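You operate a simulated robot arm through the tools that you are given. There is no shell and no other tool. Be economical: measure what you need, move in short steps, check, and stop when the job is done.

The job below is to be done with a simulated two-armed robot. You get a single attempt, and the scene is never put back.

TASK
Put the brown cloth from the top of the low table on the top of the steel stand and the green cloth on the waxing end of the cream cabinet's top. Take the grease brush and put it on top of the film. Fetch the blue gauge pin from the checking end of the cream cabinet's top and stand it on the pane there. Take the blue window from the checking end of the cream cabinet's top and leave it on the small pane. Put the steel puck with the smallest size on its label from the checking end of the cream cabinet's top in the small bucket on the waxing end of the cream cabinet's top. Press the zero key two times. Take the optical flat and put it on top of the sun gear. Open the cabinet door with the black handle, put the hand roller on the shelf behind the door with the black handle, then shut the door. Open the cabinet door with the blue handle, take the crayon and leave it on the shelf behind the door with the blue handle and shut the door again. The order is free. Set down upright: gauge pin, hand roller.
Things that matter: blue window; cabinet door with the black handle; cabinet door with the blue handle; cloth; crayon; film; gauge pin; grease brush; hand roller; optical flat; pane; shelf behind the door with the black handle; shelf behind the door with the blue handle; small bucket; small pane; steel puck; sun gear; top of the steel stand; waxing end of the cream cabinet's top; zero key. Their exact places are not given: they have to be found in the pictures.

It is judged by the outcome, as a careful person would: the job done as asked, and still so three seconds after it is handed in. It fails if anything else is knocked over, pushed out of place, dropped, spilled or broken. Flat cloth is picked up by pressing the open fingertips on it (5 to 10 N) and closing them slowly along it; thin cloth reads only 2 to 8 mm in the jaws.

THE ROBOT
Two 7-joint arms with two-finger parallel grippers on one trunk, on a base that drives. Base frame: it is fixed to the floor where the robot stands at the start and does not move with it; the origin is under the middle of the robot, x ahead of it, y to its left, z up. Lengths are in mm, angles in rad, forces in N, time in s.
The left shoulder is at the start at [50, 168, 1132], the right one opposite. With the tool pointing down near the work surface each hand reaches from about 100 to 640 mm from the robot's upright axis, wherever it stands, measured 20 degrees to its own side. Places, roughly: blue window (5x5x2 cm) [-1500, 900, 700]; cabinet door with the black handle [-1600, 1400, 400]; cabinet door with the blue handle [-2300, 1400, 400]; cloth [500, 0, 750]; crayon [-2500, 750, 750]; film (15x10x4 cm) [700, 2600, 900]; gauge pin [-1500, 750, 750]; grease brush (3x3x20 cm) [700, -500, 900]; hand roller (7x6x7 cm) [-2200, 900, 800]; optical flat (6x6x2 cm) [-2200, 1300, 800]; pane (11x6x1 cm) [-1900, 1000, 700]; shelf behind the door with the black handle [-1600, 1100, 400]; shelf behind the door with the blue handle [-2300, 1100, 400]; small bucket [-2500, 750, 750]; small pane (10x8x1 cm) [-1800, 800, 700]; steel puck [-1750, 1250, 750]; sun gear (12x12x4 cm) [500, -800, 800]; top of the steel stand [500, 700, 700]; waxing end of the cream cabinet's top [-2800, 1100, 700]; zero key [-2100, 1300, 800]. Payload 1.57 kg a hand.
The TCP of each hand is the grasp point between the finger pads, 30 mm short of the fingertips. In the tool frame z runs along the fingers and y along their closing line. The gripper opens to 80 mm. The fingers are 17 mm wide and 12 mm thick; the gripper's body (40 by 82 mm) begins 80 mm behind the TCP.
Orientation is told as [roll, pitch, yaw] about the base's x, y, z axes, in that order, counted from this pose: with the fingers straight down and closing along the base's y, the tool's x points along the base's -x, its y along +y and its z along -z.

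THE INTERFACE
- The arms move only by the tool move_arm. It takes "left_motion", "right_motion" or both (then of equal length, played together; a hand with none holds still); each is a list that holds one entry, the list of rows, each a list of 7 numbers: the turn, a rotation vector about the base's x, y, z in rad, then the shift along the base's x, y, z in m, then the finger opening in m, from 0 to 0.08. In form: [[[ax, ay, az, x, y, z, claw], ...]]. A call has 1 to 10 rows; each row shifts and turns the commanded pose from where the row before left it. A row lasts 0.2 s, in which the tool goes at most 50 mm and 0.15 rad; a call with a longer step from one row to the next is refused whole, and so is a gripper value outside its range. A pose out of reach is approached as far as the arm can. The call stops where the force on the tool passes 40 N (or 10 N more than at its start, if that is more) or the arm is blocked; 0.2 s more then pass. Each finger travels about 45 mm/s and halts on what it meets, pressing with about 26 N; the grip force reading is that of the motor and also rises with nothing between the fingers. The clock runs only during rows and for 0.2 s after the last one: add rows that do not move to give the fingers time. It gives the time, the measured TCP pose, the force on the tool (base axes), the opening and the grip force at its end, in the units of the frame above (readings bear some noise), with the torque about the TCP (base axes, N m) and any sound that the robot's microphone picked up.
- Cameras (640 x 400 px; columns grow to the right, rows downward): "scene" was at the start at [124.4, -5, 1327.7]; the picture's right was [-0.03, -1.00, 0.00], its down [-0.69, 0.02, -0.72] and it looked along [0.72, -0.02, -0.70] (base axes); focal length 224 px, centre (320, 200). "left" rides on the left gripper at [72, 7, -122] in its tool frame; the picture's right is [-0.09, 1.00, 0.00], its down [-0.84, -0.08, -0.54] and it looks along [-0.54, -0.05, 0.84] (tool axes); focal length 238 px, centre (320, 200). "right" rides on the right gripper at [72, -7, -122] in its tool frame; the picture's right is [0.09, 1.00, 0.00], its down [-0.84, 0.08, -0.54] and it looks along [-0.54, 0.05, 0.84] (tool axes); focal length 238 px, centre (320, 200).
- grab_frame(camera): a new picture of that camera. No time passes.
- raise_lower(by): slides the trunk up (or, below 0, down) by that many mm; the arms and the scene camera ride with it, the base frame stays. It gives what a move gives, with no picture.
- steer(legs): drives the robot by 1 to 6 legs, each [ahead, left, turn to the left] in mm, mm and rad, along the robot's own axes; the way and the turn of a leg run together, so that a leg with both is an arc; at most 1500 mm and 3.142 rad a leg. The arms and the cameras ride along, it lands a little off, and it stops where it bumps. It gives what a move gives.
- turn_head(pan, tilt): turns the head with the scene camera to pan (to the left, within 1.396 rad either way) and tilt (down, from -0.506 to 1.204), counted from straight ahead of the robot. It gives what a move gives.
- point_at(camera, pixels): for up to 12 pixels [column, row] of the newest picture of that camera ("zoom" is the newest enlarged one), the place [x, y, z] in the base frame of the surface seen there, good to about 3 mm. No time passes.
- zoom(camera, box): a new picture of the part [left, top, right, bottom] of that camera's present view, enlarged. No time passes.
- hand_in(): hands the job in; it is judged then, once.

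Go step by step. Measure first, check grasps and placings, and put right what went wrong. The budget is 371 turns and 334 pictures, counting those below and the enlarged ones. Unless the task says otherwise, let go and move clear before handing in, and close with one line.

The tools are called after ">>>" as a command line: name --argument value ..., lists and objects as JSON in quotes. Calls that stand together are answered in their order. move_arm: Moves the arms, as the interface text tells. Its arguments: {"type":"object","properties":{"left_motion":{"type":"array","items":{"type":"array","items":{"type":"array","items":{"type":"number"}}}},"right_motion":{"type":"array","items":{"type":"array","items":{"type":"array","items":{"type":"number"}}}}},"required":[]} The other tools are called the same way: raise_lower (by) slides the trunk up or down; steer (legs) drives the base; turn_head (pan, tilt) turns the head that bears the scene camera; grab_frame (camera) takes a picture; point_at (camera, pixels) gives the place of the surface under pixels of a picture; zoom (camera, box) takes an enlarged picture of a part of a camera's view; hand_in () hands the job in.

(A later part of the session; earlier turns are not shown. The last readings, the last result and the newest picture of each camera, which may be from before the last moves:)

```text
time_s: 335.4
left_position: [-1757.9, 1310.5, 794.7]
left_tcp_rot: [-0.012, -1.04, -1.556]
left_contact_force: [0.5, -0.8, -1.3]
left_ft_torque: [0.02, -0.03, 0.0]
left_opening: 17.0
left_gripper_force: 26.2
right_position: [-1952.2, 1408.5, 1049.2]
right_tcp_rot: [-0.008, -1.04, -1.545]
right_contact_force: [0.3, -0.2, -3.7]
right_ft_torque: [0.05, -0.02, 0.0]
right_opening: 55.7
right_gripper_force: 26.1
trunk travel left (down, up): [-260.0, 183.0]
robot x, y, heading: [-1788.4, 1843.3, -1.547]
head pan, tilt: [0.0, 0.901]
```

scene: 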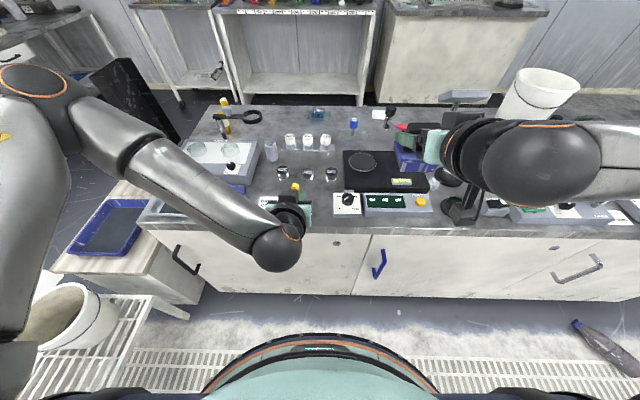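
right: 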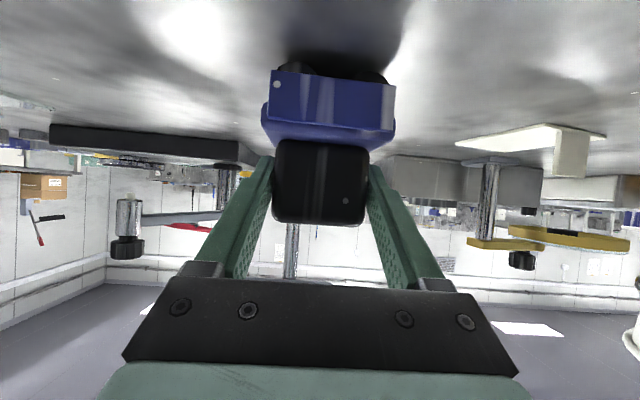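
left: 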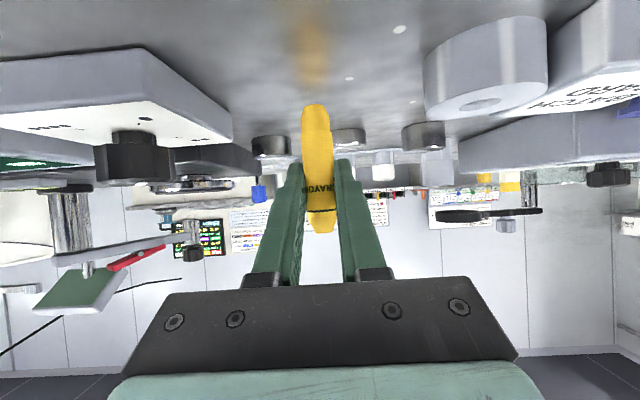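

>>> move_arm --left_motion '[[[0, 0, 0, 0, 0, -0.0015, 0.005], [0, 0, 0, 0, 0, -0.001, 0.005], [0, 0, 0, 0, 0, 0, 0.005]]]'

```text
time_s: 336.2
left_position: [-1758.9, 1309.6, 791.6]
left_tcp_rot: [-0.01, -1.039, -1.555]
left_contact_force: [1.3, -0.2, 0.1]
left_ft_torque: [0.02, 0.0, 0.02]
left_opening: 17.2
left_gripper_force: 26.1
right_position: [-1951.7, 1407.6, 1047.3]
right_tcp_rot: [-0.01, -1.04, -1.545]
right_contact_force: [-0.7, -0.1, -3.1]
right_ft_torque: [0.02, -0.01, -0.04]
right_opening: 55.4
right_gripper_force: 25.9
trunk travel left (down, up): [-260.0, 183.0]
robot x, y, heading: [-1784.9, 1842.4, -1.539]
head pan, tilt: [0.0, 0.901]
```

>>> move_arm --left_motion '[[[0, 0, 0, 0, 0, -0.001, 0.005], [0, 0, 0, 0, 0, -0.001, 0.005], [0, 0, 0, 0, 0, 0, 0.005]]]'

```text
time_s: 337.0
left_position: [-1758.0, 1310.5, 791.1]
left_tcp_rot: [-0.011, -1.041, -1.556]
left_contact_force: [-0.2, 1.1, 6.5]
left_ft_torque: [0.01, -0.03, -0.02]
left_opening: 16.9
left_gripper_force: 25.8
right_position: [-1953.0, 1408.6, 1048.7]
right_tcp_rot: [-0.009, -1.04, -1.545]
right_contact_force: [-0.1, -1.1, -3.7]
right_ft_torque: [0.0, -0.01, 0.01]
right_opening: 55.6
right_gripper_force: 26.2
trunk travel left (down, up): [-260.0, 183.0]
robot x, y, heading: [-1791.0, 1843.3, -1.547]
head pan, tilt: [0.0, 0.901]
```

Contact. Release and withdraw backward.

>>> move_arm --left_motion '[[[0, 0, 0, 0, 0, 0, 0.015], [0, 0, 0, 0, 0, 0, 0.018], [0, 0, 0, 0, 0, 0, 0.024], [0, 0, 0, 0, 0, 0, 0.034], [0, 0, 0, 0, 0, 0, 0.045], [0, 0, 0, 0, 0, 0, 0.05], [0, 0, 0, 0, 0.026, 0.015, 0.05], [0, 0, 0, 0, 0.034, 0.02, 0.05], [0, 0, 0, 0, 0.034, 0.02, 0.05], [0, 0, 0, 0, 0, 0, 0.05]]]'

>>> grab_frame --camera "left"

```text
time_s: 339.2
left_position: [-1756.0, 1404.1, 845.5]
left_tcp_rot: [-0.012, -1.041, -1.555]
left_contact_force: [0.5, 0.4, 0.3]
left_ft_torque: [0.0, 0.03, 0.01]
left_opening: 50.0
left_gripper_force: 0.0
right_position: [-1951.5, 1408.1, 1048.5]
right_tcp_rot: [-0.01, -1.041, -1.546]
right_contact_force: [0.7, 0.3, -3.9]
right_ft_torque: [0.01, 0.0, 0.02]
right_opening: 55.9
right_gripper_force: 25.8
trunk travel left (down, up): [-260.0, 183.0]
robot x, y, heading: [-1786.9, 1842.9, -1.553]
head pan, tilt: [0.0, 0.901]
```

```text
208 pictures are left
```

left: 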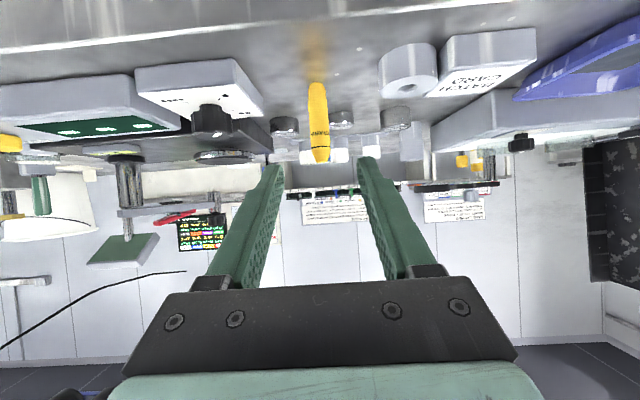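

Crayon stands alone on the top. Before the black door, check the trolley position at left.

>>> grab_frame --camera "scene"

>>> point_at --camera "scene" --pixels '[[130, 330], [150, 300], [80, 310], [120, 345], [185, 315], [190, 260], [176, 250], [372, 262], [383, 250], [160, 250]]'

>>> zoom --camera "scene" --box '[140, 220, 420, 330]'

```text
207 pictures are left
```

scene: 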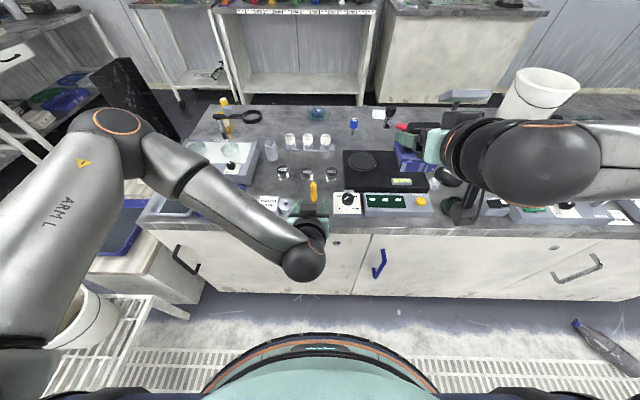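

```text
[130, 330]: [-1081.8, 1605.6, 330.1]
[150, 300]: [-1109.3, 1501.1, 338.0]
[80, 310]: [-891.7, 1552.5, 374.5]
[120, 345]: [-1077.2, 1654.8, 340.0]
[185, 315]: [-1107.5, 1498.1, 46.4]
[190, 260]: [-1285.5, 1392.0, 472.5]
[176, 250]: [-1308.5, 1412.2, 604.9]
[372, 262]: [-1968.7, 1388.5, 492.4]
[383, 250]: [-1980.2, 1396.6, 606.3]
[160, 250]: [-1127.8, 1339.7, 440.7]
```

```text
2.29 times, centred on (280, 275) of scene
```

zoom: 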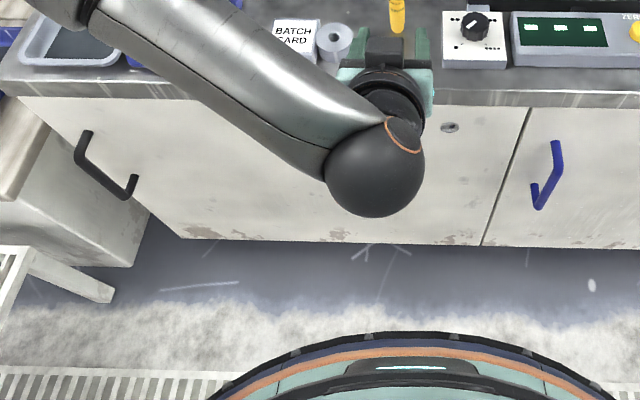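

Trolley edge is at x≈−1108, so I'll stand at x≈−1460. Back up, straighten, shift left, then lower the trunk fully.

>>> steer --legs '[[-125, 0, -0.02], [0, 325, 0]]'

>>> raise_lower --by -255

>>> move_arm --left_motion '[[[0, 0, 0, 0.03, 0, -0.015, 0.08], [0, 0, 0, 0.03, 0, -0.015, 0.08], [0, 0, 0, 0.03, 0, -0.015, 0.08], [0, 0, 0, 0.02, 0, -0.015, 0.08], [0, 0, 0, 0.02, 0, -0.015, 0.08]]]'

>>> turn_head --pan 0.2 --tilt 0.75

>>> grab_frame --camera "scene"

>>> grab_frame --camera "left"

```text
time_s: 342.2
left_position: [-1445.3, 1530.1, 845.1]
left_tcp_rot: [-0.013, -1.041, -1.574]
left_contact_force: [0.5, -0.2, -0.1]
left_ft_torque: [0.01, 0.02, -0.02]
left_opening: 49.8
left_gripper_force: 0.0
right_position: [-1638.8, 1536.6, 1048.9]
right_tcp_rot: [-0.009, -1.038, -1.564]
right_contact_force: [-0.4, 0.8, -3.9]
right_ft_torque: [0.04, -0.02, 0.01]
right_opening: 55.9
right_gripper_force: 26.1
trunk travel left (down, up): [-260.0, 183.0]
robot x, y, heading: [-1462.8, 1969.8, -1.567]
head pan, tilt: [0.0, 0.901]
```

```text
time_s: 344.9
left_position: [-1444.5, 1530.1, 590.4]
left_tcp_rot: [-0.01, -1.039, -1.576]
left_contact_force: [0.0, -0.1, 0.0]
left_ft_torque: [0.02, 0.0, 0.02]
left_opening: 50.0
left_gripper_force: 0.0
right_position: [-1639.2, 1535.9, 792.6]
right_tcp_rot: [-0.009, -1.04, -1.563]
right_contact_force: [0.3, 0.5, -2.7]
right_ft_torque: [0.03, 0.02, 0.01]
right_opening: 55.8
right_gripper_force: 25.9
trunk travel left (down, up): [-5.0, 438.0]
robot x, y, heading: [-1466.2, 1970.4, -1.568]
head pan, tilt: [0.0, 0.901]
```

```text
time_s: 346.1
left_position: [-1358.7, 1530.9, 548.4]
left_tcp_rot: [-0.007, -1.037, -1.572]
left_contact_force: [-0.2, 0.6, -0.3]
left_ft_torque: [-0.01, 0.01, -0.02]
left_opening: 79.9
left_gripper_force: 0.0
left hand out of reach, approached as far as the arm can: row 3, 4, 5
right_position: [-1639.1, 1538.0, 793.4]
right_tcp_rot: [-0.009, -1.039, -1.566]
right_contact_force: [0.4, -0.2, -3.4]
right_ft_torque: [0.02, 0.02, 0.01]
right_opening: 55.7
right_gripper_force: 26.0
trunk travel left (down, up): [-5.0, 438.0]
robot x, y, heading: [-1467.7, 1966.6, -1.568]
head pan, tilt: [0.0, 0.901]
```

```text
time_s: 346.8
left_position: [-1360.9, 1529.4, 548.7]
left_tcp_rot: [-0.008, -1.038, -1.577]
left_contact_force: [0.3, 0.2, 0.1]
left_ft_torque: [-0.03, -0.01, -0.02]
left_opening: 79.9
left_gripper_force: 0.1
right_position: [-1638.8, 1536.8, 793.6]
right_tcp_rot: [-0.01, -1.04, -1.564]
right_contact_force: [-0.8, 0.1, -2.9]
right_ft_torque: [0.04, 0.01, -0.01]
right_opening: 55.9
right_gripper_force: 25.6
trunk travel left (down, up): [-5.0, 438.0]
robot x, y, heading: [-1465.7, 1965.2, -1.568]
head pan, tilt: [0.201, 0.75]
```

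```text
205 pictures are left
```

scene: 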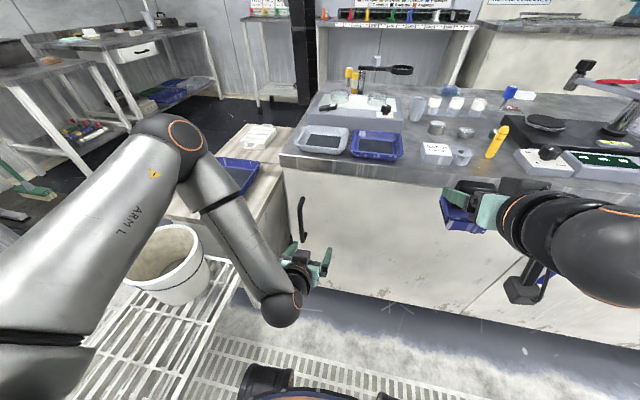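

```text
204 pictures are left
```

left: 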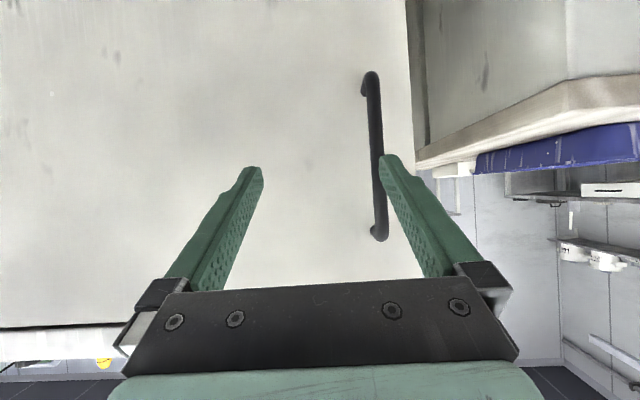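

>>> point_at --camera "left" --pixels '[[371, 95], [375, 150], [378, 200], [378, 225], [370, 80], [340, 150]]'

>>> point_at --camera "scene" --pixels '[[170, 150], [215, 185], [250, 240], [185, 250], [200, 265]]'

```text
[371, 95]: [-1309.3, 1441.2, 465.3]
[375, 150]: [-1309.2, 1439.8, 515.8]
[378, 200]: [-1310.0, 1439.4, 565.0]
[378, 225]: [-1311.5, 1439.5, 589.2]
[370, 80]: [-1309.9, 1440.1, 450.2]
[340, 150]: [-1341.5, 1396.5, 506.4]
```

```text
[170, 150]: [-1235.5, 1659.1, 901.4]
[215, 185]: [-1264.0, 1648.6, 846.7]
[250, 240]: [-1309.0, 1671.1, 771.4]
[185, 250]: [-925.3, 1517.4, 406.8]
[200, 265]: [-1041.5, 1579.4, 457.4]
```

Bar at x=−1310, y≈1435, z 450–600. Shift base 50 left, then reach forward around the bar.

>>> steer --legs '[[0, 52, 0]]'

>>> move_arm --left_motion '[[[0, 0, 0, 0, -0.02, -0.005, 0.08], [0, 0, 0, 0, -0.02, -0.005, 0.08], [0, 0, 0, 0, -0.02, -0.005, 0.08]]]'

>>> grab_frame --camera "left"

```text
time_s: 347.7
left_position: [-1308.3, 1530.6, 549.8]
left_tcp_rot: [-0.007, -1.038, -1.573]
left_contact_force: [-0.4, 0.6, -0.8]
left_ft_torque: [0.02, 0.02, 0.02]
left_opening: 80.0
left_gripper_force: 0.1
right_position: [-1586.4, 1536.7, 793.6]
right_tcp_rot: [-0.008, -1.039, -1.564]
right_contact_force: [-0.1, -1.0, -4.4]
right_ft_torque: [0.0, 0.0, -0.03]
right_opening: 55.7
right_gripper_force: 25.7
trunk travel left (down, up): [-5.0, 438.0]
robot x, y, heading: [-1412.0, 1970.2, -1.565]
head pan, tilt: [0.201, 0.75]
```

```text
time_s: 348.5
left_position: [-1308.2, 1469.3, 535.3]
left_tcp_rot: [0.0, -1.037, -1.576]
left_contact_force: [-0.4, -0.2, -1.3]
left_ft_torque: [0.03, 0.02, 0.0]
left_opening: 79.7
left_gripper_force: 0.0
right_position: [-1587.3, 1537.6, 793.0]
right_tcp_rot: [-0.01, -1.04, -1.562]
right_contact_force: [0.1, 0.1, -3.5]
right_ft_torque: [0.04, 0.02, 0.03]
right_opening: 55.7
right_gripper_force: 26.1
trunk travel left (down, up): [-5.0, 438.0]
robot x, y, heading: [-1412.5, 1964.7, -1.566]
head pan, tilt: [0.201, 0.75]
```

```text
203 pictures are left
```

left: 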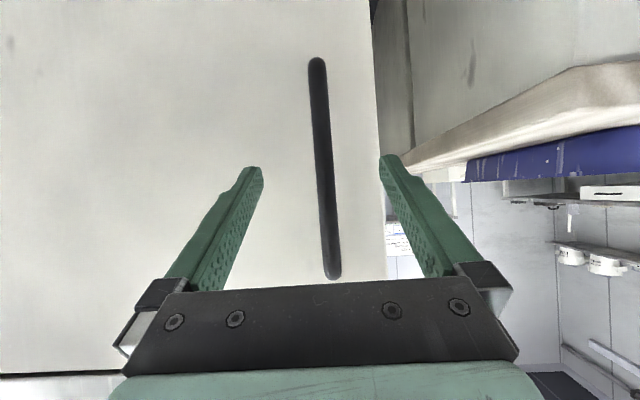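

Bar is centred between the fingers. Advance 33 mm and close on it.

>>> move_arm --left_motion '[[[0, 0, 0, -0.001, -0.018, -0.002, 0.08], [0, 0, 0, 0, -0.014, -0.002, 0.06], [0, 0, 0, 0, 0, 0, 0.045], [0, 0, 0, 0, 0, 0, 0.03], [0, 0, 0, 0, 0, 0, 0.015], [0, 0, 0, 0, 0, 0, 0.005], [0, 0, 0, 0, 0, 0, 0.0], [0, 0, 0, 0, 0, 0, 0.0]]]'

>>> grab_frame --camera "left"

```text
time_s: 350.3
left_position: [-1305.9, 1438.9, 530.4]
left_tcp_rot: [-0.001, -1.038, -1.572]
left_contact_force: [18.1, 4.5, 2.7]
left_ft_torque: [0.05, -0.1, 0.14]
left_opening: 13.7
left_gripper_force: 30.6
right_position: [-1585.5, 1537.3, 792.7]
right_tcp_rot: [-0.009, -1.04, -1.562]
right_contact_force: [-0.5, 0.0, -2.9]
right_ft_torque: [0.04, -0.03, -0.02]
right_opening: 55.9
right_gripper_force: 26.2
trunk travel left (down, up): [-5.0, 438.0]
robot x, y, heading: [-1413.0, 1970.8, -1.565]
head pan, tilt: [0.201, 0.75]
```

```text
202 pictures are left
```

left: 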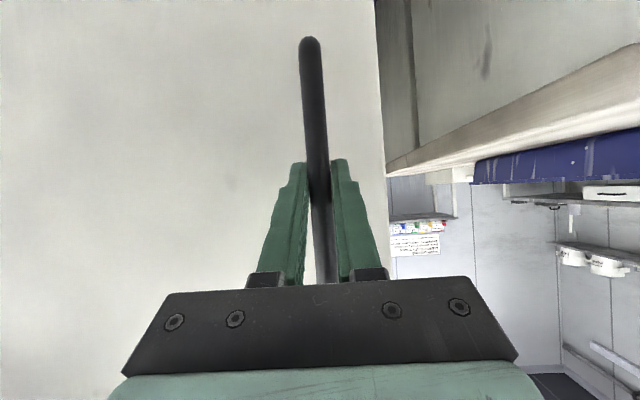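

Handle gripped. Relieve the side load, then swing: drive the base on an arc about the hinge (≈(−1935,1381)), first 0.2 rad.

>>> move_arm --left_motion '[[[0, 0, 0, 0.002, 0, 0, 0.0], [0, 0, 0, 0, 0, 0, 0.0]]]'

>>> steer --legs '[[-104, -117, 0.2]]'

>>> grab_frame --camera "scene"

```text
time_s: 350.9
left_position: [-1306.4, 1438.7, 530.3]
left_tcp_rot: [0.0, -1.035, -1.576]
left_contact_force: [17.2, 1.0, -1.4]
left_ft_torque: [-0.84, -0.04, 0.12]
left_opening: 13.7
left_gripper_force: 30.0
right_position: [-1586.8, 1537.0, 793.5]
right_tcp_rot: [-0.01, -1.04, -1.562]
right_contact_force: [-0.3, 0.7, -3.7]
right_ft_torque: [0.02, 0.02, -0.02]
right_opening: 55.7
right_gripper_force: 26.0
trunk travel left (down, up): [-5.0, 438.0]
robot x, y, heading: [-1414.9, 1968.8, -1.568]
head pan, tilt: [0.201, 0.75]
```

```text
time_s: 352.3
left_position: [-1327.3, 1560.5, 531.1]
left_tcp_rot: [0.005, -1.035, -1.373]
left_contact_force: [23.5, 6.5, 2.6]
left_ft_torque: [0.26, 0.06, 0.13]
left_opening: 13.8
left_gripper_force: 30.2
right_position: [-1623.6, 1601.7, 792.1]
right_tcp_rot: [-0.01, -1.039, -1.362]
right_contact_force: [0.6, 0.1, -3.9]
right_ft_torque: [0.03, 0.01, 0.06]
right_opening: 55.6
right_gripper_force: 25.8
trunk travel left (down, up): [-5.0, 438.0]
robot x, y, heading: [-1545.0, 2053.9, -1.365]
head pan, tilt: [0.201, 0.75]
```

```text
201 pictures are left
```

scene: 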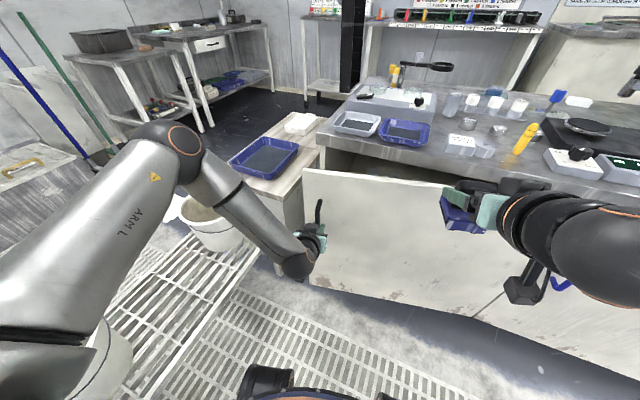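

The door is swinging open. Continue 0.7 rad.

>>> steer --legs '[[-183, -205, 0.35], [-183, -205, 0.35]]'

>>> grab_frame --camera "scene"

```text
time_s: 355.8
left_position: [-1585.1, 1911.9, 530.7]
left_tcp_rot: [0.013, -1.036, -0.674]
left_contact_force: [12.5, 19.3, 5.5]
left_ft_torque: [-0.14, 0.12, 0.12]
left_opening: 13.8
left_gripper_force: 30.0
right_position: [-1841.0, 1749.1, 793.9]
right_tcp_rot: [-0.009, -1.04, -0.659]
right_contact_force: [0.1, -0.4, -3.5]
right_ft_torque: [0.05, 0.04, 0.0]
right_opening: 55.8
right_gripper_force: 25.9
trunk travel left (down, up): [-5.0, 438.0]
robot x, y, heading: [-2073.4, 2152.6, -0.661]
head pan, tilt: [0.201, 0.75]
```

```text
200 pictures are left
```

scene: 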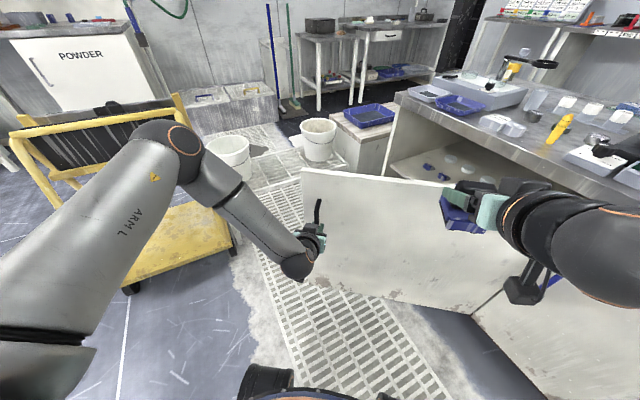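

>>> point_at --camera "scene" --pixels '[[185, 105], [220, 215], [130, 280], [175, 130], [430, 160], [440, 180], [300, 172], [470, 310]]'

```text
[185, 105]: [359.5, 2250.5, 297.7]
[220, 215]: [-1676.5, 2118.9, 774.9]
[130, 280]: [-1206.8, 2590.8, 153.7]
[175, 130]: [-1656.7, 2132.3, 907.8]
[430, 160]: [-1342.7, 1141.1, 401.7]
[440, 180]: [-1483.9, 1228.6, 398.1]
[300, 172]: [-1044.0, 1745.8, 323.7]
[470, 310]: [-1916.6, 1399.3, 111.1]
```

Shelf top is at z≈400 with items near x −1340…−1480. Open 0.55 rad further.

>>> steer --legs '[[-144, -161, 0.275], [-144, -161, 0.275]]'

>>> grab_frame --camera "scene"

```text
time_s: 358.7
left_position: [-1918.4, 2013.3, 530.9]
left_tcp_rot: [0.012, -1.035, -0.124]
left_contact_force: [0.3, -11.0, 1.1]
left_ft_torque: [-0.27, 0.08, -0.16]
left_opening: 14.1
left_gripper_force: 30.7
right_position: [-2050.3, 1742.8, 792.9]
right_tcp_rot: [-0.01, -1.038, -0.11]
right_contact_force: [-0.2, -0.6, -3.3]
right_ft_torque: [0.02, 0.01, 0.01]
right_opening: 55.9
right_gripper_force: 26.1
trunk travel left (down, up): [-5.0, 438.0]
robot x, y, heading: [-2455.2, 1965.4, -0.113]
head pan, tilt: [0.201, 0.75]
```

```text
199 pictures are left
```

scene: 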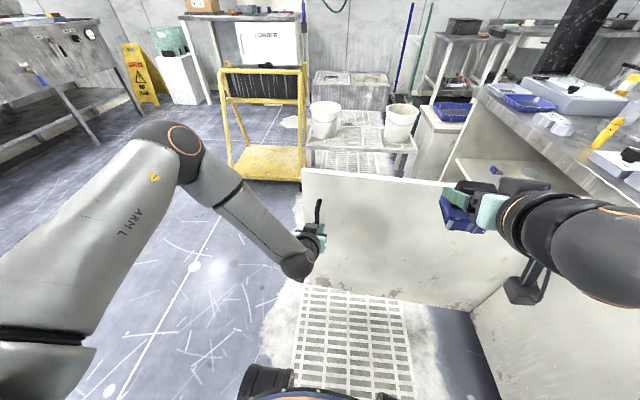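

Open ~83°. Nudge 0.15 rad more, then release the handle.

>>> steer --legs '[[-78, -88, 0.15]]'

>>> move_arm --left_motion '[[[0, 0, 0, 0, 0, 0, 0.03], [0, 0, 0, 0, 0, 0, 0.06], [0, 0, 0, 0, 0, 0, 0.08], [0, 0, 0, -0.03, 0, 0.01, 0.08], [0, 0, 0, -0.04, 0, 0.02, 0.08], [0, 0, 0, -0.04, 0, 0.02, 0.08]]]'

>>> grab_frame --camera "scene"

```text
time_s: 360.0
left_position: [-2011.4, 2009.0, 528.4]
left_tcp_rot: [0.014, -1.031, 0.026]
left_contact_force: [0.4, -0.6, -0.2]
left_ft_torque: [0.01, 0.0, -0.05]
left_opening: 0.1
left_gripper_force: 20.8
right_position: [-2102.0, 1723.1, 792.2]
right_tcp_rot: [-0.011, -1.039, 0.041]
right_contact_force: [-0.1, -0.4, -2.9]
right_ft_torque: [-0.03, 0.05, -0.01]
right_opening: 55.8
right_gripper_force: 26.0
trunk travel left (down, up): [-5.0, 438.0]
robot x, y, heading: [-2539.4, 1877.5, 0.037]
head pan, tilt: [0.201, 0.75]
```

```text
time_s: 361.4
left_position: [-2120.7, 2009.4, 580.1]
left_tcp_rot: [0.013, -1.033, 0.026]
left_contact_force: [0.5, -0.5, -0.9]
left_ft_torque: [-0.02, -0.03, 0.01]
left_opening: 79.9
left_gripper_force: 0.1
right_position: [-2101.5, 1721.9, 794.0]
right_tcp_rot: [-0.01, -1.038, 0.04]
right_contact_force: [0.4, 0.5, -3.4]
right_ft_torque: [-0.01, 0.04, 0.01]
right_opening: 55.8
right_gripper_force: 26.1
trunk travel left (down, up): [-5.0, 438.0]
robot x, y, heading: [-2537.9, 1880.0, 0.04]
head pan, tilt: [0.201, 0.75]
```

```text
198 pictures are left
```

scene: 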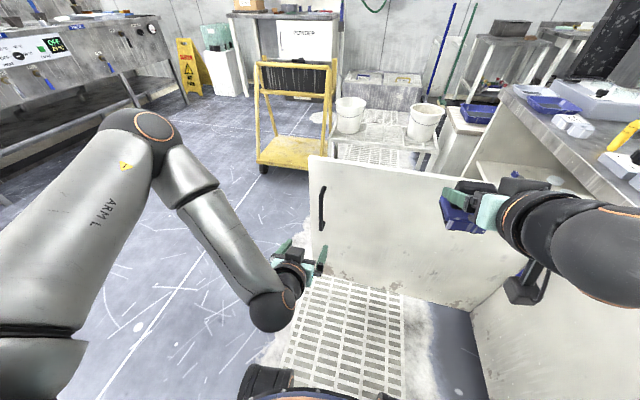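

The handle slipped free with the door ~84° open. Drive around the door edge to stand in front of the open shelf.

>>> steer --legs '[[-60, 0, 0], [0, 690, 0], [0, 0, -1.61], [0, 1060, 0]]'

>>> turn_head --pan 0.0 --tilt 0.6

>>> grab_frame --camera "scene"

```text
time_s: 374.7
left_position: [-1458.0, 2151.9, 579.9]
left_tcp_rot: [0.011, -1.032, -1.577]
left_contact_force: [-0.2, 0.5, 1.1]
left_ft_torque: [0.01, 0.01, -0.02]
left_opening: 80.0
left_gripper_force: 0.0
right_position: [-1747.1, 2140.0, 792.5]
right_tcp_rot: [-0.009, -1.039, -1.563]
right_contact_force: [0.2, -0.2, -3.9]
right_ft_torque: [0.0, -0.01, 0.0]
right_opening: 55.9
right_gripper_force: 25.3
trunk travel left (down, up): [-5.0, 438.0]
robot x, y, heading: [-1577.8, 2573.9, -1.563]
head pan, tilt: [0.201, 0.75]
```

```text
time_s: 375.4
left_position: [-1459.2, 2150.7, 581.0]
left_tcp_rot: [0.012, -1.033, -1.576]
left_contact_force: [-0.6, -0.3, 0.2]
left_ft_torque: [-0.02, -0.01, 0.01]
left_opening: 80.0
left_gripper_force: 0.0
right_position: [-1747.2, 2140.8, 792.3]
right_tcp_rot: [-0.013, -1.038, -1.562]
right_contact_force: [0.1, -0.8, -3.6]
right_ft_torque: [0.02, 0.03, 0.0]
right_opening: 55.8
right_gripper_force: 26.1
trunk travel left (down, up): [-5.0, 438.0]
robot x, y, heading: [-1573.5, 2575.0, -1.564]
head pan, tilt: [0.0, 0.6]
```

```text
197 pictures are left
```

scene: 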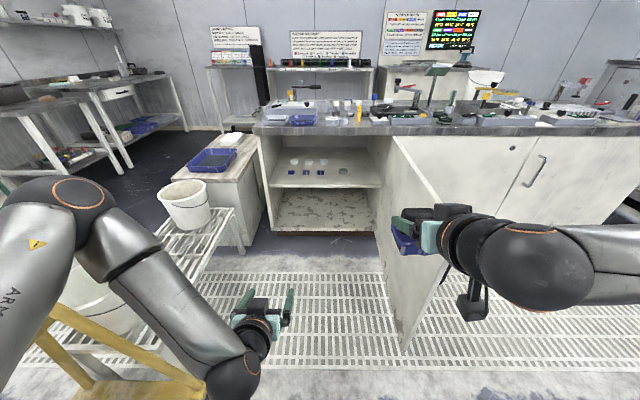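

>>> zoom --camera "scene" --box '[250, 120, 420, 240]'

>>> point_at --camera "scene" --pixels '[[280, 185], [320, 187], [370, 187], [370, 165], [345, 168], [320, 172], [290, 172], [380, 150], [320, 140], [400, 345], [392, 145], [355, 180]]'

```text
3.33 times, centred on (335, 180) of scene
```

zoom: 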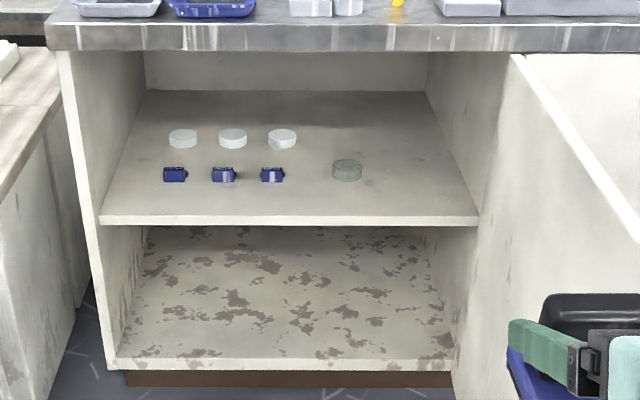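

```text
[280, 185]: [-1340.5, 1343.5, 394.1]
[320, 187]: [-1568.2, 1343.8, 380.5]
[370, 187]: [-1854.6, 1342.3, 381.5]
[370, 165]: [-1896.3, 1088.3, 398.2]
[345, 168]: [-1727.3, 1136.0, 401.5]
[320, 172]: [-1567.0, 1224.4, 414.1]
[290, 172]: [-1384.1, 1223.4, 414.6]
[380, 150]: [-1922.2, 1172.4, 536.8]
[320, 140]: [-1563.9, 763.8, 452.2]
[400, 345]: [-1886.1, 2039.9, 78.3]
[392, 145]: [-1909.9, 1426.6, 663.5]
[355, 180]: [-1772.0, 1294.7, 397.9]
```

Shelf z≈397, front edge y=1343; free front strip at x≈−1640. Straighten the left hand out of the way, lower the right hand while still clear, then drive in.

>>> steer --legs '[[350, 0, 0], [0, 100, 0]]'

>>> move_arm --left_motion '[[[0.13, 0, 0, 0, 0.01, 0.02, 0.08], [0.13, 0, 0, 0, 0.01, 0.02, 0.08], [0.13, 0, 0, 0, 0.01, 0.02, 0.08], [0.13, 0, 0, 0, 0.01, 0.02, 0.06], [0.13, 0, 0, 0, 0.01, 0.02, 0.04], [0.13, 0, 0, 0, 0.01, 0.02, 0.02], [0.13, 0, 0, 0, 0.01, 0.02, 0.0], [0.13, 0, 0, 0, 0.01, 0.02, 0.0], [0, 0, 0, 0, 0.01, 0, 0.0], [0, 0, 0, 0, 0.01, 0, 0.0]]]' --right_motion '[[[0, 0, 0, 0, 0, -0.03, 0.03], [0, 0, 0, 0, 0, -0.03, 0.03], [0, 0, 0, 0, 0, -0.03, 0.03], [0, 0, 0, 0, 0, -0.03, 0.03], [0, 0, 0, 0, 0, -0.03, 0.03], [0, 0, 0, 0, 0, -0.03, 0.03], [0, 0, 0, 0, 0, -0.03, 0.03], [0, 0, 0, 0, 0, -0.03, 0.03], [0, 0, 0, 0, 0, -0.03, 0.03], [0, 0, 0, 0, 0, -0.02, 0.03]]]'

>>> grab_frame --camera "scene"

```text
time_s: 378.5
left_position: [-1370.4, 1803.6, 580.3]
left_tcp_rot: [0.017, -1.034, -1.576]
left_contact_force: [0.2, 0.4, 0.0]
left_ft_torque: [0.02, 0.01, -0.03]
left_opening: 79.8
left_gripper_force: 0.1
right_position: [-1658.0, 1793.0, 790.8]
right_tcp_rot: [-0.013, -1.035, -1.553]
right_contact_force: [1.0, -0.1, -3.6]
right_ft_torque: [0.02, -0.01, -0.02]
right_opening: 56.0
right_gripper_force: 25.9
trunk travel left (down, up): [-5.0, 438.0]
robot x, y, heading: [-1488.5, 2225.5, -1.565]
head pan, tilt: [0.0, 0.6]
stopped in leg 2: the robot was blocked; the commanded pose is now the measured one
```

```text
time_s: 380.7
left_position: [-1369.2, 1903.3, 740.2]
left_tcp_rot: [0.009, 0.008, -1.572]
left_contact_force: [0.3, 0.1, -0.2]
left_ft_torque: [-0.01, 0.0, 0.0]
left_opening: 0.2
left_gripper_force: 21.1
right_position: [-1596.8, 1779.0, 540.0]
right_tcp_rot: [-0.017, -1.036, -1.557]
right_contact_force: [0.8, 0.3, -2.9]
right_ft_torque: [0.04, -0.01, 0.02]
right_opening: 55.7
right_gripper_force: 26.4
right hand out of reach, approached as far as the arm can: row 1, 2, 6, 7, 8, 9, 10
trunk travel left (down, up): [-5.0, 438.0]
robot x, y, heading: [-1485.0, 2225.2, -1.562]
head pan, tilt: [0.0, 0.6]
```

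```text
195 pictures are left
```

scene: 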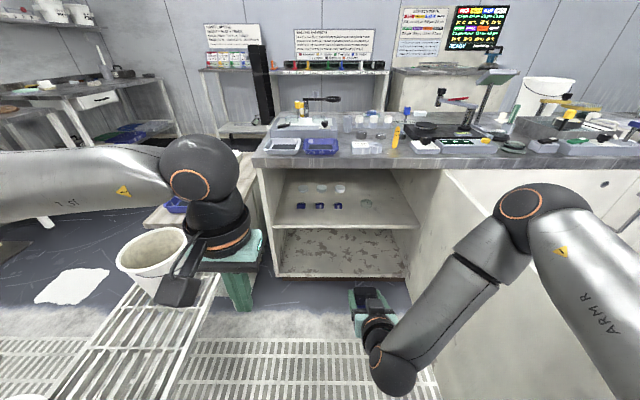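

Strafing was blocked (base near the cart). The right hand got to z 540; try extending further forward and down.

>>> move_arm --right_motion '[[[0, 0, 0, 0, -0.02, -0.01, 0.03], [0, 0, 0, 0, -0.02, -0.01, 0.03], [0, 0, 0, 0, -0.02, -0.02, 0.03], [0, 0, 0, 0, -0.02, -0.02, 0.03], [0, 0, 0, 0, -0.01, -0.02, 0.03]]]'

```text
time_s: 381.9
left_position: [-1370.3, 1903.5, 739.1]
left_tcp_rot: [0.009, 0.006, -1.573]
left_contact_force: [-0.3, 0.1, 0.1]
left_ft_torque: [-0.03, -0.03, -0.03]
left_opening: 0.0
left_gripper_force: 21.7
right_position: [-1568.7, 1683.3, 476.9]
right_tcp_rot: [-0.017, -1.034, -1.556]
right_contact_force: [0.3, -0.3, -3.5]
right_ft_torque: [0.05, -0.03, 0.01]
right_opening: 56.0
right_gripper_force: 26.1
right hand out of reach, approached as far as the arm can: row 1, 2, 3, 4, 5
trunk travel left (down, up): [-5.0, 438.0]
robot x, y, heading: [-1490.3, 2227.2, -1.565]
head pan, tilt: [0.0, 0.6]
```

TCP now at z 477 with 544 mm reach. Strafe right 72 and drive forward in steps.

>>> steer --legs '[[0, -72, 0], [330, 0, 0]]'

>>> turn_head --pan 0.0 --tilt 0.8

>>> grab_frame --camera "scene"

>>> grab_frame --camera "right"

```text
time_s: 384.7
left_position: [-1439.2, 1576.0, 740.1]
left_tcp_rot: [0.01, 0.007, -1.573]
left_contact_force: [0.8, -0.6, 0.4]
left_ft_torque: [0.0, 0.0, 0.03]
left_opening: 0.1
left_gripper_force: 21.4
right_position: [-1639.0, 1358.0, 478.2]
right_tcp_rot: [-0.018, -1.031, -1.558]
right_contact_force: [0.3, 0.0, -3.9]
right_ft_torque: [0.01, 0.01, -0.01]
right_opening: 55.8
right_gripper_force: 25.9
trunk travel left (down, up): [-5.0, 438.0]
robot x, y, heading: [-1556.1, 1901.9, -1.567]
head pan, tilt: [0.0, 0.6]
```

```text
time_s: 385.4
left_position: [-1440.4, 1575.7, 739.9]
left_tcp_rot: [0.01, 0.007, -1.577]
left_contact_force: [-0.5, 0.1, 0.0]
left_ft_torque: [0.0, 0.02, -0.01]
left_opening: 0.0
left_gripper_force: 21.2
right_position: [-1638.6, 1357.7, 478.2]
right_tcp_rot: [-0.017, -1.032, -1.554]
right_contact_force: [0.6, 0.3, -3.2]
right_ft_torque: [0.05, 0.04, -0.02]
right_opening: 55.7
right_gripper_force: 25.9
trunk travel left (down, up): [-5.0, 438.0]
robot x, y, heading: [-1555.6, 1897.9, -1.569]
head pan, tilt: [0.0, 0.799]
```

```text
194 pictures are left
```

scene: 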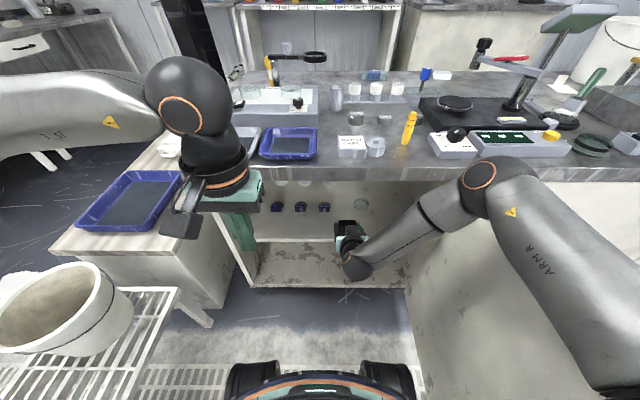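

```text
193 pictures are left
```

right: 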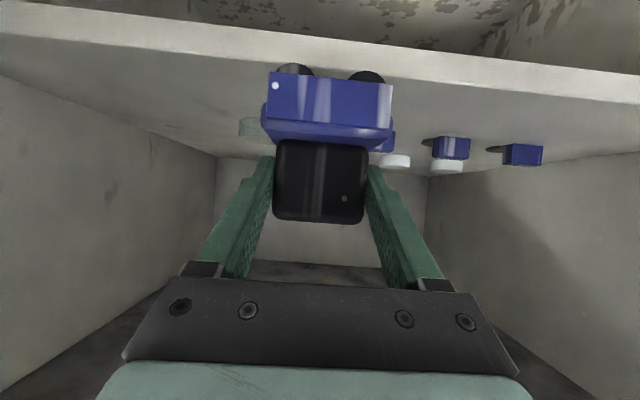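

>>> point_at --camera "scene" --pixels '[[478, 175], [465, 195], [440, 215], [500, 210], [400, 245], [360, 265], [240, 215]]'

```text
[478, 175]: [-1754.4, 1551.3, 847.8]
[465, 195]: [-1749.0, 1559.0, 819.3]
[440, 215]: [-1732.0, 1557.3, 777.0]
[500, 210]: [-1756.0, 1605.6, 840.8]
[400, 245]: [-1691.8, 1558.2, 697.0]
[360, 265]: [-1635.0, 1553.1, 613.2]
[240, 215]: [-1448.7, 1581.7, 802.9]
```

Elbow is near the top's front edge, so set the roller close to the shelf front: TCP y≈1302. Advance by base 30 and arm 26.

>>> steer --legs '[[30, 0, 0]]'

>>> move_arm --right_motion '[[[0, 0, 0, 0, -0.013, 0, 0.03], [0, 0, 0, 0, -0.013, 0, 0.03], [0, 0, 0, 0, 0, -0.004, 0.03]]]'

>>> grab_frame --camera "right"

```text
time_s: 386.2
left_position: [-1440.5, 1548.4, 740.4]
left_tcp_rot: [0.01, 0.006, -1.575]
left_contact_force: [0.5, -0.2, 0.6]
left_ft_torque: [0.0, 0.01, -0.01]
left_opening: 0.0
left_gripper_force: 21.2
right_position: [-1637.4, 1328.7, 477.7]
right_tcp_rot: [-0.018, -1.033, -1.557]
right_contact_force: [1.0, -0.7, -3.6]
right_ft_torque: [0.02, -0.02, 0.02]
right_opening: 55.8
right_gripper_force: 26.1
trunk travel left (down, up): [-5.0, 438.0]
robot x, y, heading: [-1555.7, 1869.2, -1.563]
head pan, tilt: [0.0, 0.799]
```

```text
time_s: 387.0
left_position: [-1439.4, 1546.8, 740.0]
left_tcp_rot: [0.009, 0.006, -1.576]
left_contact_force: [-0.1, 0.5, -0.6]
left_ft_torque: [0.02, -0.01, 0.04]
left_opening: 0.1
left_gripper_force: 21.0
right_position: [-1638.6, 1302.9, 474.1]
right_tcp_rot: [-0.018, -1.032, -1.554]
right_contact_force: [-0.1, -0.4, -2.4]
right_ft_torque: [0.04, -0.04, 0.01]
right_opening: 55.8
right_gripper_force: 25.9
trunk travel left (down, up): [-5.0, 438.0]
robot x, y, heading: [-1554.6, 1868.3, -1.568]
head pan, tilt: [0.0, 0.799]
```

```text
192 pictures are left
```

right: 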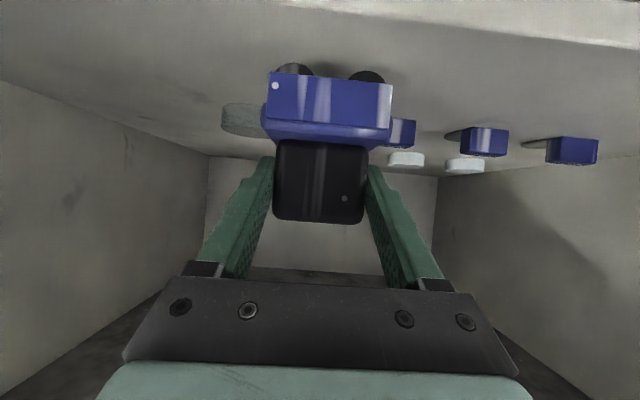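

>>> move_arm --right_motion '[[[0, 0, 0, 0, 0, -0.004, 0.03], [0, 0, 0, 0, 0, -0.003, 0.03], [0, 0, 0, 0, 0, -0.002, 0.03], [0, 0, 0, 0, 0, 0, 0.03]]]'

```text
time_s: 388.0
left_position: [-1440.3, 1545.7, 738.6]
left_tcp_rot: [0.009, 0.008, -1.576]
left_contact_force: [-0.3, -0.2, 0.0]
left_ft_torque: [0.02, 0.01, 0.01]
left_opening: 0.0
left_gripper_force: 21.6
right_position: [-1638.2, 1301.8, 465.2]
right_tcp_rot: [-0.018, -1.032, -1.557]
right_contact_force: [-0.1, 0.4, -3.2]
right_ft_torque: [0.03, 0.0, 0.03]
right_opening: 56.2
right_gripper_force: 26.4
trunk travel left (down, up): [-5.0, 438.0]
robot x, y, heading: [-1557.5, 1862.3, -1.564]
head pan, tilt: [0.0, 0.799]
```

>>> move_arm --right_motion '[[[0, 0, 0, 0, 0, -0.002, 0.03], [0, 0, 0, 0, 0, -0.001, 0.03], [0, 0, 0, 0, 0, 0, 0.03]]]'

```text
time_s: 388.8
left_position: [-1440.1, 1546.7, 739.7]
left_tcp_rot: [0.011, 0.006, -1.574]
left_contact_force: [0.2, 0.0, 0.0]
left_ft_torque: [0.02, -0.01, 0.02]
left_opening: 0.1
left_gripper_force: 21.3
right_position: [-1637.7, 1302.3, 462.6]
right_tcp_rot: [-0.021, -1.031, -1.557]
right_contact_force: [0.2, 4.4, 3.4]
right_ft_torque: [0.05, -0.11, 0.09]
right_opening: 55.7
right_gripper_force: 26.2
trunk travel left (down, up): [-5.0, 438.0]
robot x, y, heading: [-1554.1, 1865.9, -1.566]
head pan, tilt: [0.0, 0.799]
```

Contact begins; 1 mm more to seat it, then release and back out along the fingers.

>>> move_arm --right_motion '[[[0, 0, 0, 0, 0, -0.001, 0.03], [0, 0, 0, 0, 0, 0, 0.03], [0, 0, 0, 0, 0, 0, 0.054], [0, 0, 0, 0, 0, 0, 0.058], [0, 0, 0, 0, 0, 0, 0.066], [0, 0, 0, 0, 0, 0, 0.078], [0, 0, 0, 0, 0, 0, 0.08]]]'

>>> grab_frame --camera "right"

```text
time_s: 390.4
left_position: [-1439.2, 1546.6, 739.3]
left_tcp_rot: [0.01, 0.006, -1.574]
left_contact_force: [-0.6, -0.3, -0.2]
left_ft_torque: [0.05, 0.04, 0.0]
left_opening: 0.0
left_gripper_force: 21.8
right_position: [-1638.3, 1302.7, 460.4]
right_tcp_rot: [-0.022, -1.03, -1.558]
right_contact_force: [0.2, 0.7, 0.3]
right_ft_torque: [0.03, 0.01, 0.04]
right_opening: 80.0
right_gripper_force: 0.1
trunk travel left (down, up): [-5.0, 438.0]
robot x, y, heading: [-1555.5, 1866.0, -1.565]
head pan, tilt: [0.0, 0.799]
```

```text
191 pictures are left
```

right: 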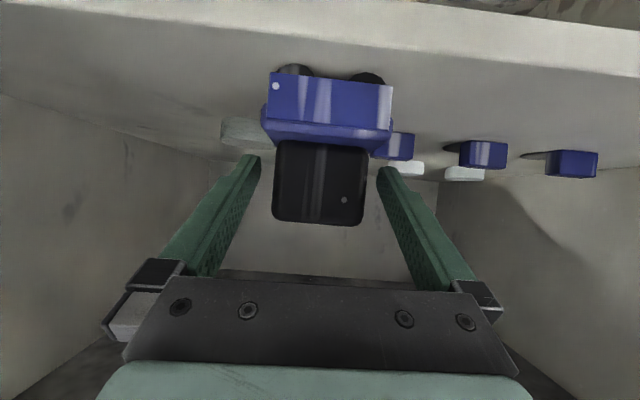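

Roller stands free. Withdraw the arm straight back, then the base.

>>> steer --legs '[[-250, 0, 0]]'

>>> turn_head --pan 0.0 --tilt 0.75

>>> zoom --camera "scene" --box '[220, 120, 460, 270]'

```text
time_s: 392.2
left_position: [-1440.7, 1794.9, 739.9]
left_tcp_rot: [0.012, 0.007, -1.572]
left_contact_force: [0.2, -0.3, -0.5]
left_ft_torque: [-0.01, 0.01, 0.0]
left_opening: 0.0
left_gripper_force: 21.7
right_position: [-1639.4, 1550.7, 461.4]
right_tcp_rot: [-0.022, -1.029, -1.556]
right_contact_force: [0.4, -1.1, -0.4]
right_ft_torque: [-0.01, 0.01, 0.03]
right_opening: 80.1
right_gripper_force: 0.0
trunk travel left (down, up): [-5.0, 438.0]
robot x, y, heading: [-1560.4, 2115.1, -1.563]
head pan, tilt: [0.0, 0.799]
```

```text
time_s: 392.9
left_position: [-1440.5, 1795.2, 740.1]
left_tcp_rot: [0.01, 0.007, -1.573]
left_contact_force: [0.8, 0.6, -0.2]
left_ft_torque: [0.0, 0.01, -0.01]
left_opening: 0.1
left_gripper_force: 21.0
right_position: [-1639.9, 1550.5, 460.9]
right_tcp_rot: [-0.021, -1.029, -1.559]
right_contact_force: [0.4, 0.3, 0.1]
right_ft_torque: [-0.02, -0.01, -0.02]
right_opening: 80.1
right_gripper_force: 0.2
trunk travel left (down, up): [-5.0, 438.0]
robot x, y, heading: [-1558.2, 2114.9, -1.566]
head pan, tilt: [0.0, 0.75]
```

```text
2.67 times, centred on (340, 195) of scene
```

zoom: 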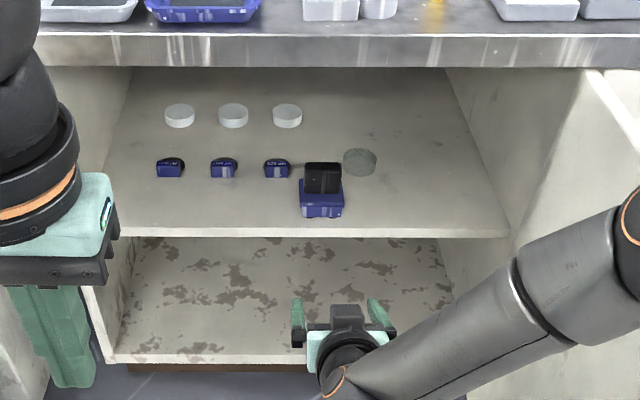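

Roller is upright on the shelf. To shut the door I go round to its outer side and push it closed on the reverse arc with the closed right hand.

>>> move_arm --right_motion '[[[0, 0, 0, 0, 0, 0, 0.05], [0, 0, 0, 0, 0, 0, 0.02], [0, 0, 0, 0, 0, 0, 0.0], [0, 0, 0, 0, 0, 0, 0.0]]]'

>>> steer --legs '[[-600, 0, 0], [0, -1010, 0], [0, 0, 1.461], [0, -620, 0]]'

>>> turn_head --pan -0.1 --tilt 0.75

>>> grab_frame --camera "scene"

```text
time_s: 393.9
left_position: [-1440.7, 1796.0, 739.1]
left_tcp_rot: [0.01, 0.008, -1.572]
left_contact_force: [-0.1, -0.4, 1.1]
left_ft_torque: [0.0, 0.02, -0.01]
left_opening: 0.0
left_gripper_force: 20.9
right_position: [-1638.8, 1549.7, 461.3]
right_tcp_rot: [-0.021, -1.03, -1.558]
right_contact_force: [-0.4, -0.7, -0.4]
right_ft_torque: [0.01, 0.01, 0.0]
right_opening: 0.0
right_gripper_force: 2.4
trunk travel left (down, up): [-5.0, 438.0]
robot x, y, heading: [-1556.6, 2111.8, -1.561]
head pan, tilt: [0.0, 0.75]
```

```text
time_s: 408.7
left_position: [-2295.6, 2166.6, 739.9]
left_tcp_rot: [0.01, 0.008, -0.105]
left_contact_force: [-0.4, 0.5, -0.4]
left_ft_torque: [0.02, 0.02, -0.01]
left_opening: 0.0
left_gripper_force: 20.8
right_position: [-2074.7, 1942.6, 460.2]
right_tcp_rot: [-0.019, -1.031, -0.089]
right_contact_force: [-0.3, 0.2, -0.2]
right_ft_torque: [0.01, 0.02, 0.01]
right_opening: 0.0
right_gripper_force: 20.9
trunk travel left (down, up): [-5.0, 438.0]
robot x, y, heading: [-2628.0, 2083.0, -0.097]
head pan, tilt: [0.0, 0.75]
```

```text
time_s: 409.4
left_position: [-2296.9, 2166.5, 739.3]
left_tcp_rot: [0.01, 0.007, -0.107]
left_contact_force: [0.5, -0.5, 0.7]
left_ft_torque: [0.02, -0.01, 0.0]
left_opening: 0.0
left_gripper_force: 21.6
right_position: [-2074.0, 1943.9, 462.0]
right_tcp_rot: [-0.022, -1.03, -0.09]
right_contact_force: [-0.5, -0.4, 0.9]
right_ft_torque: [0.03, -0.01, -0.01]
right_opening: 0.0
right_gripper_force: 20.9
trunk travel left (down, up): [-5.0, 438.0]
robot x, y, heading: [-2631.4, 2081.7, -0.103]
head pan, tilt: [-0.099, 0.75]
```

```text
189 pictures are left
```

scene: 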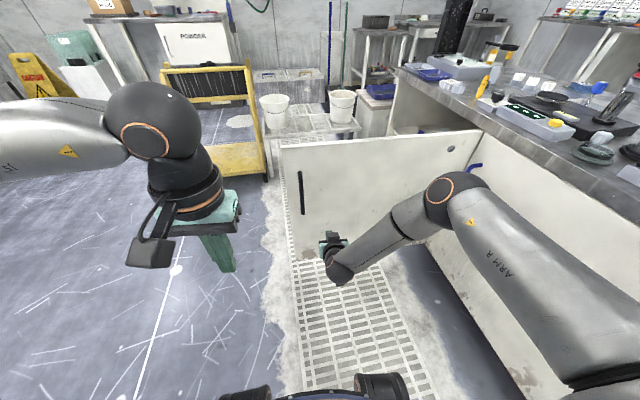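

Closed right hand faces the door. Advance and push along the arc.

>>> steer --legs '[[158, 0, 0], [283, 271, -0.45]]'

>>> grab_frame --camera "scene"

```text
time_s: 412.8
left_position: [-1782.9, 2163.8, 739.4]
left_tcp_rot: [0.01, 0.007, -0.555]
left_contact_force: [0.3, -0.3, 0.3]
left_ft_torque: [-0.01, 0.02, 0.03]
left_opening: 0.2
left_gripper_force: 21.6
right_position: [-1680.3, 1866.6, 461.4]
right_tcp_rot: [-0.02, -1.031, -0.538]
right_contact_force: [0.0, 0.3, 0.4]
right_ft_torque: [0.03, -0.02, 0.01]
right_opening: 0.1
right_gripper_force: 21.8
trunk travel left (down, up): [-5.0, 438.0]
robot x, y, heading: [-2120.0, 2230.1, -0.549]
head pan, tilt: [-0.099, 0.75]
```

```text
188 pictures are left
```

scene: 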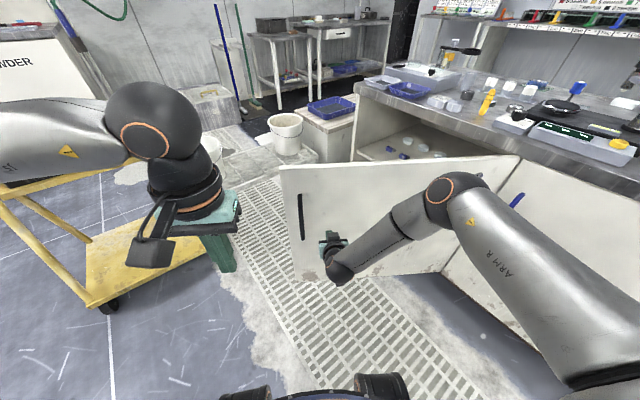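

>>> steer --legs '[[157, 150, -0.25], [157, 150, -0.25]]'

>>> grab_frame --camera "scene"

```text
time_s: 415.8
left_position: [-1427.3, 1993.6, 740.1]
left_tcp_rot: [0.011, 0.008, -1.055]
left_contact_force: [0.8, 0.2, 0.6]
left_ft_torque: [0.01, -0.03, -0.02]
left_opening: 0.2
left_gripper_force: 21.3
right_position: [-1479.3, 1684.8, 460.7]
right_tcp_rot: [-0.02, -1.031, -1.037]
right_contact_force: [0.6, -0.9, -0.9]
right_ft_torque: [0.02, -0.02, 0.03]
right_opening: 0.0
right_gripper_force: 21.5
trunk travel left (down, up): [-5.0, 438.0]
robot x, y, heading: [-1688.6, 2218.2, -1.049]
head pan, tilt: [-0.099, 0.75]
```

```text
187 pictures are left
```

scene: 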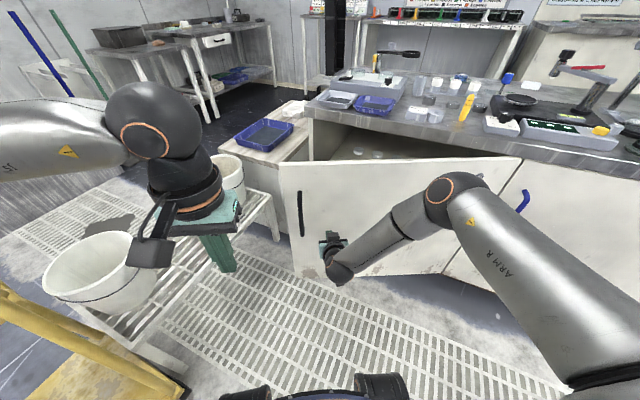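

About 0.5 rad remain. Continue.

>>> steer --legs '[[141, 135, -0.225], [138, 132, -0.22]]'

>>> grab_frame --camera "scene"

```text
time_s: 418.2
left_position: [-1301.3, 1770.4, 739.2]
left_tcp_rot: [0.01, 0.008, -1.424]
left_contact_force: [0.6, 0.2, -0.6]
left_ft_torque: [0.02, 0.02, -0.02]
left_opening: 0.1
left_gripper_force: 20.8
right_position: [-1462.6, 1499.5, 461.7]
right_tcp_rot: [-0.021, -1.031, -1.409]
right_contact_force: [-0.4, 0.5, 0.5]
right_ft_torque: [0.0, 0.04, -0.01]
right_opening: 0.0
right_gripper_force: 21.0
trunk travel left (down, up): [-5.0, 438.0]
robot x, y, heading: [-1469.0, 2074.8, -1.415]
head pan, tilt: [-0.099, 0.75]
stopped in leg 2: the robot was blocked; the commanded pose is now the measured one
```

```text
186 pictures are left
```

scene: 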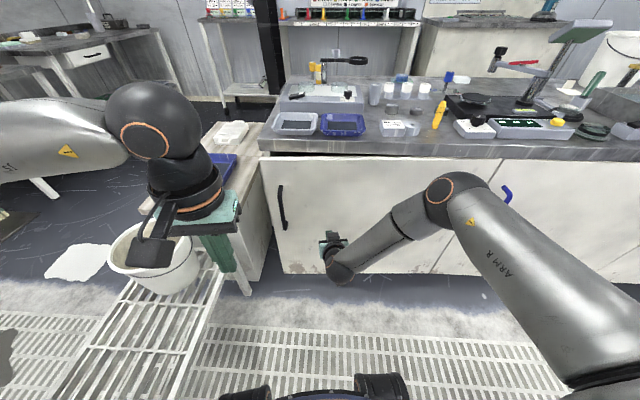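

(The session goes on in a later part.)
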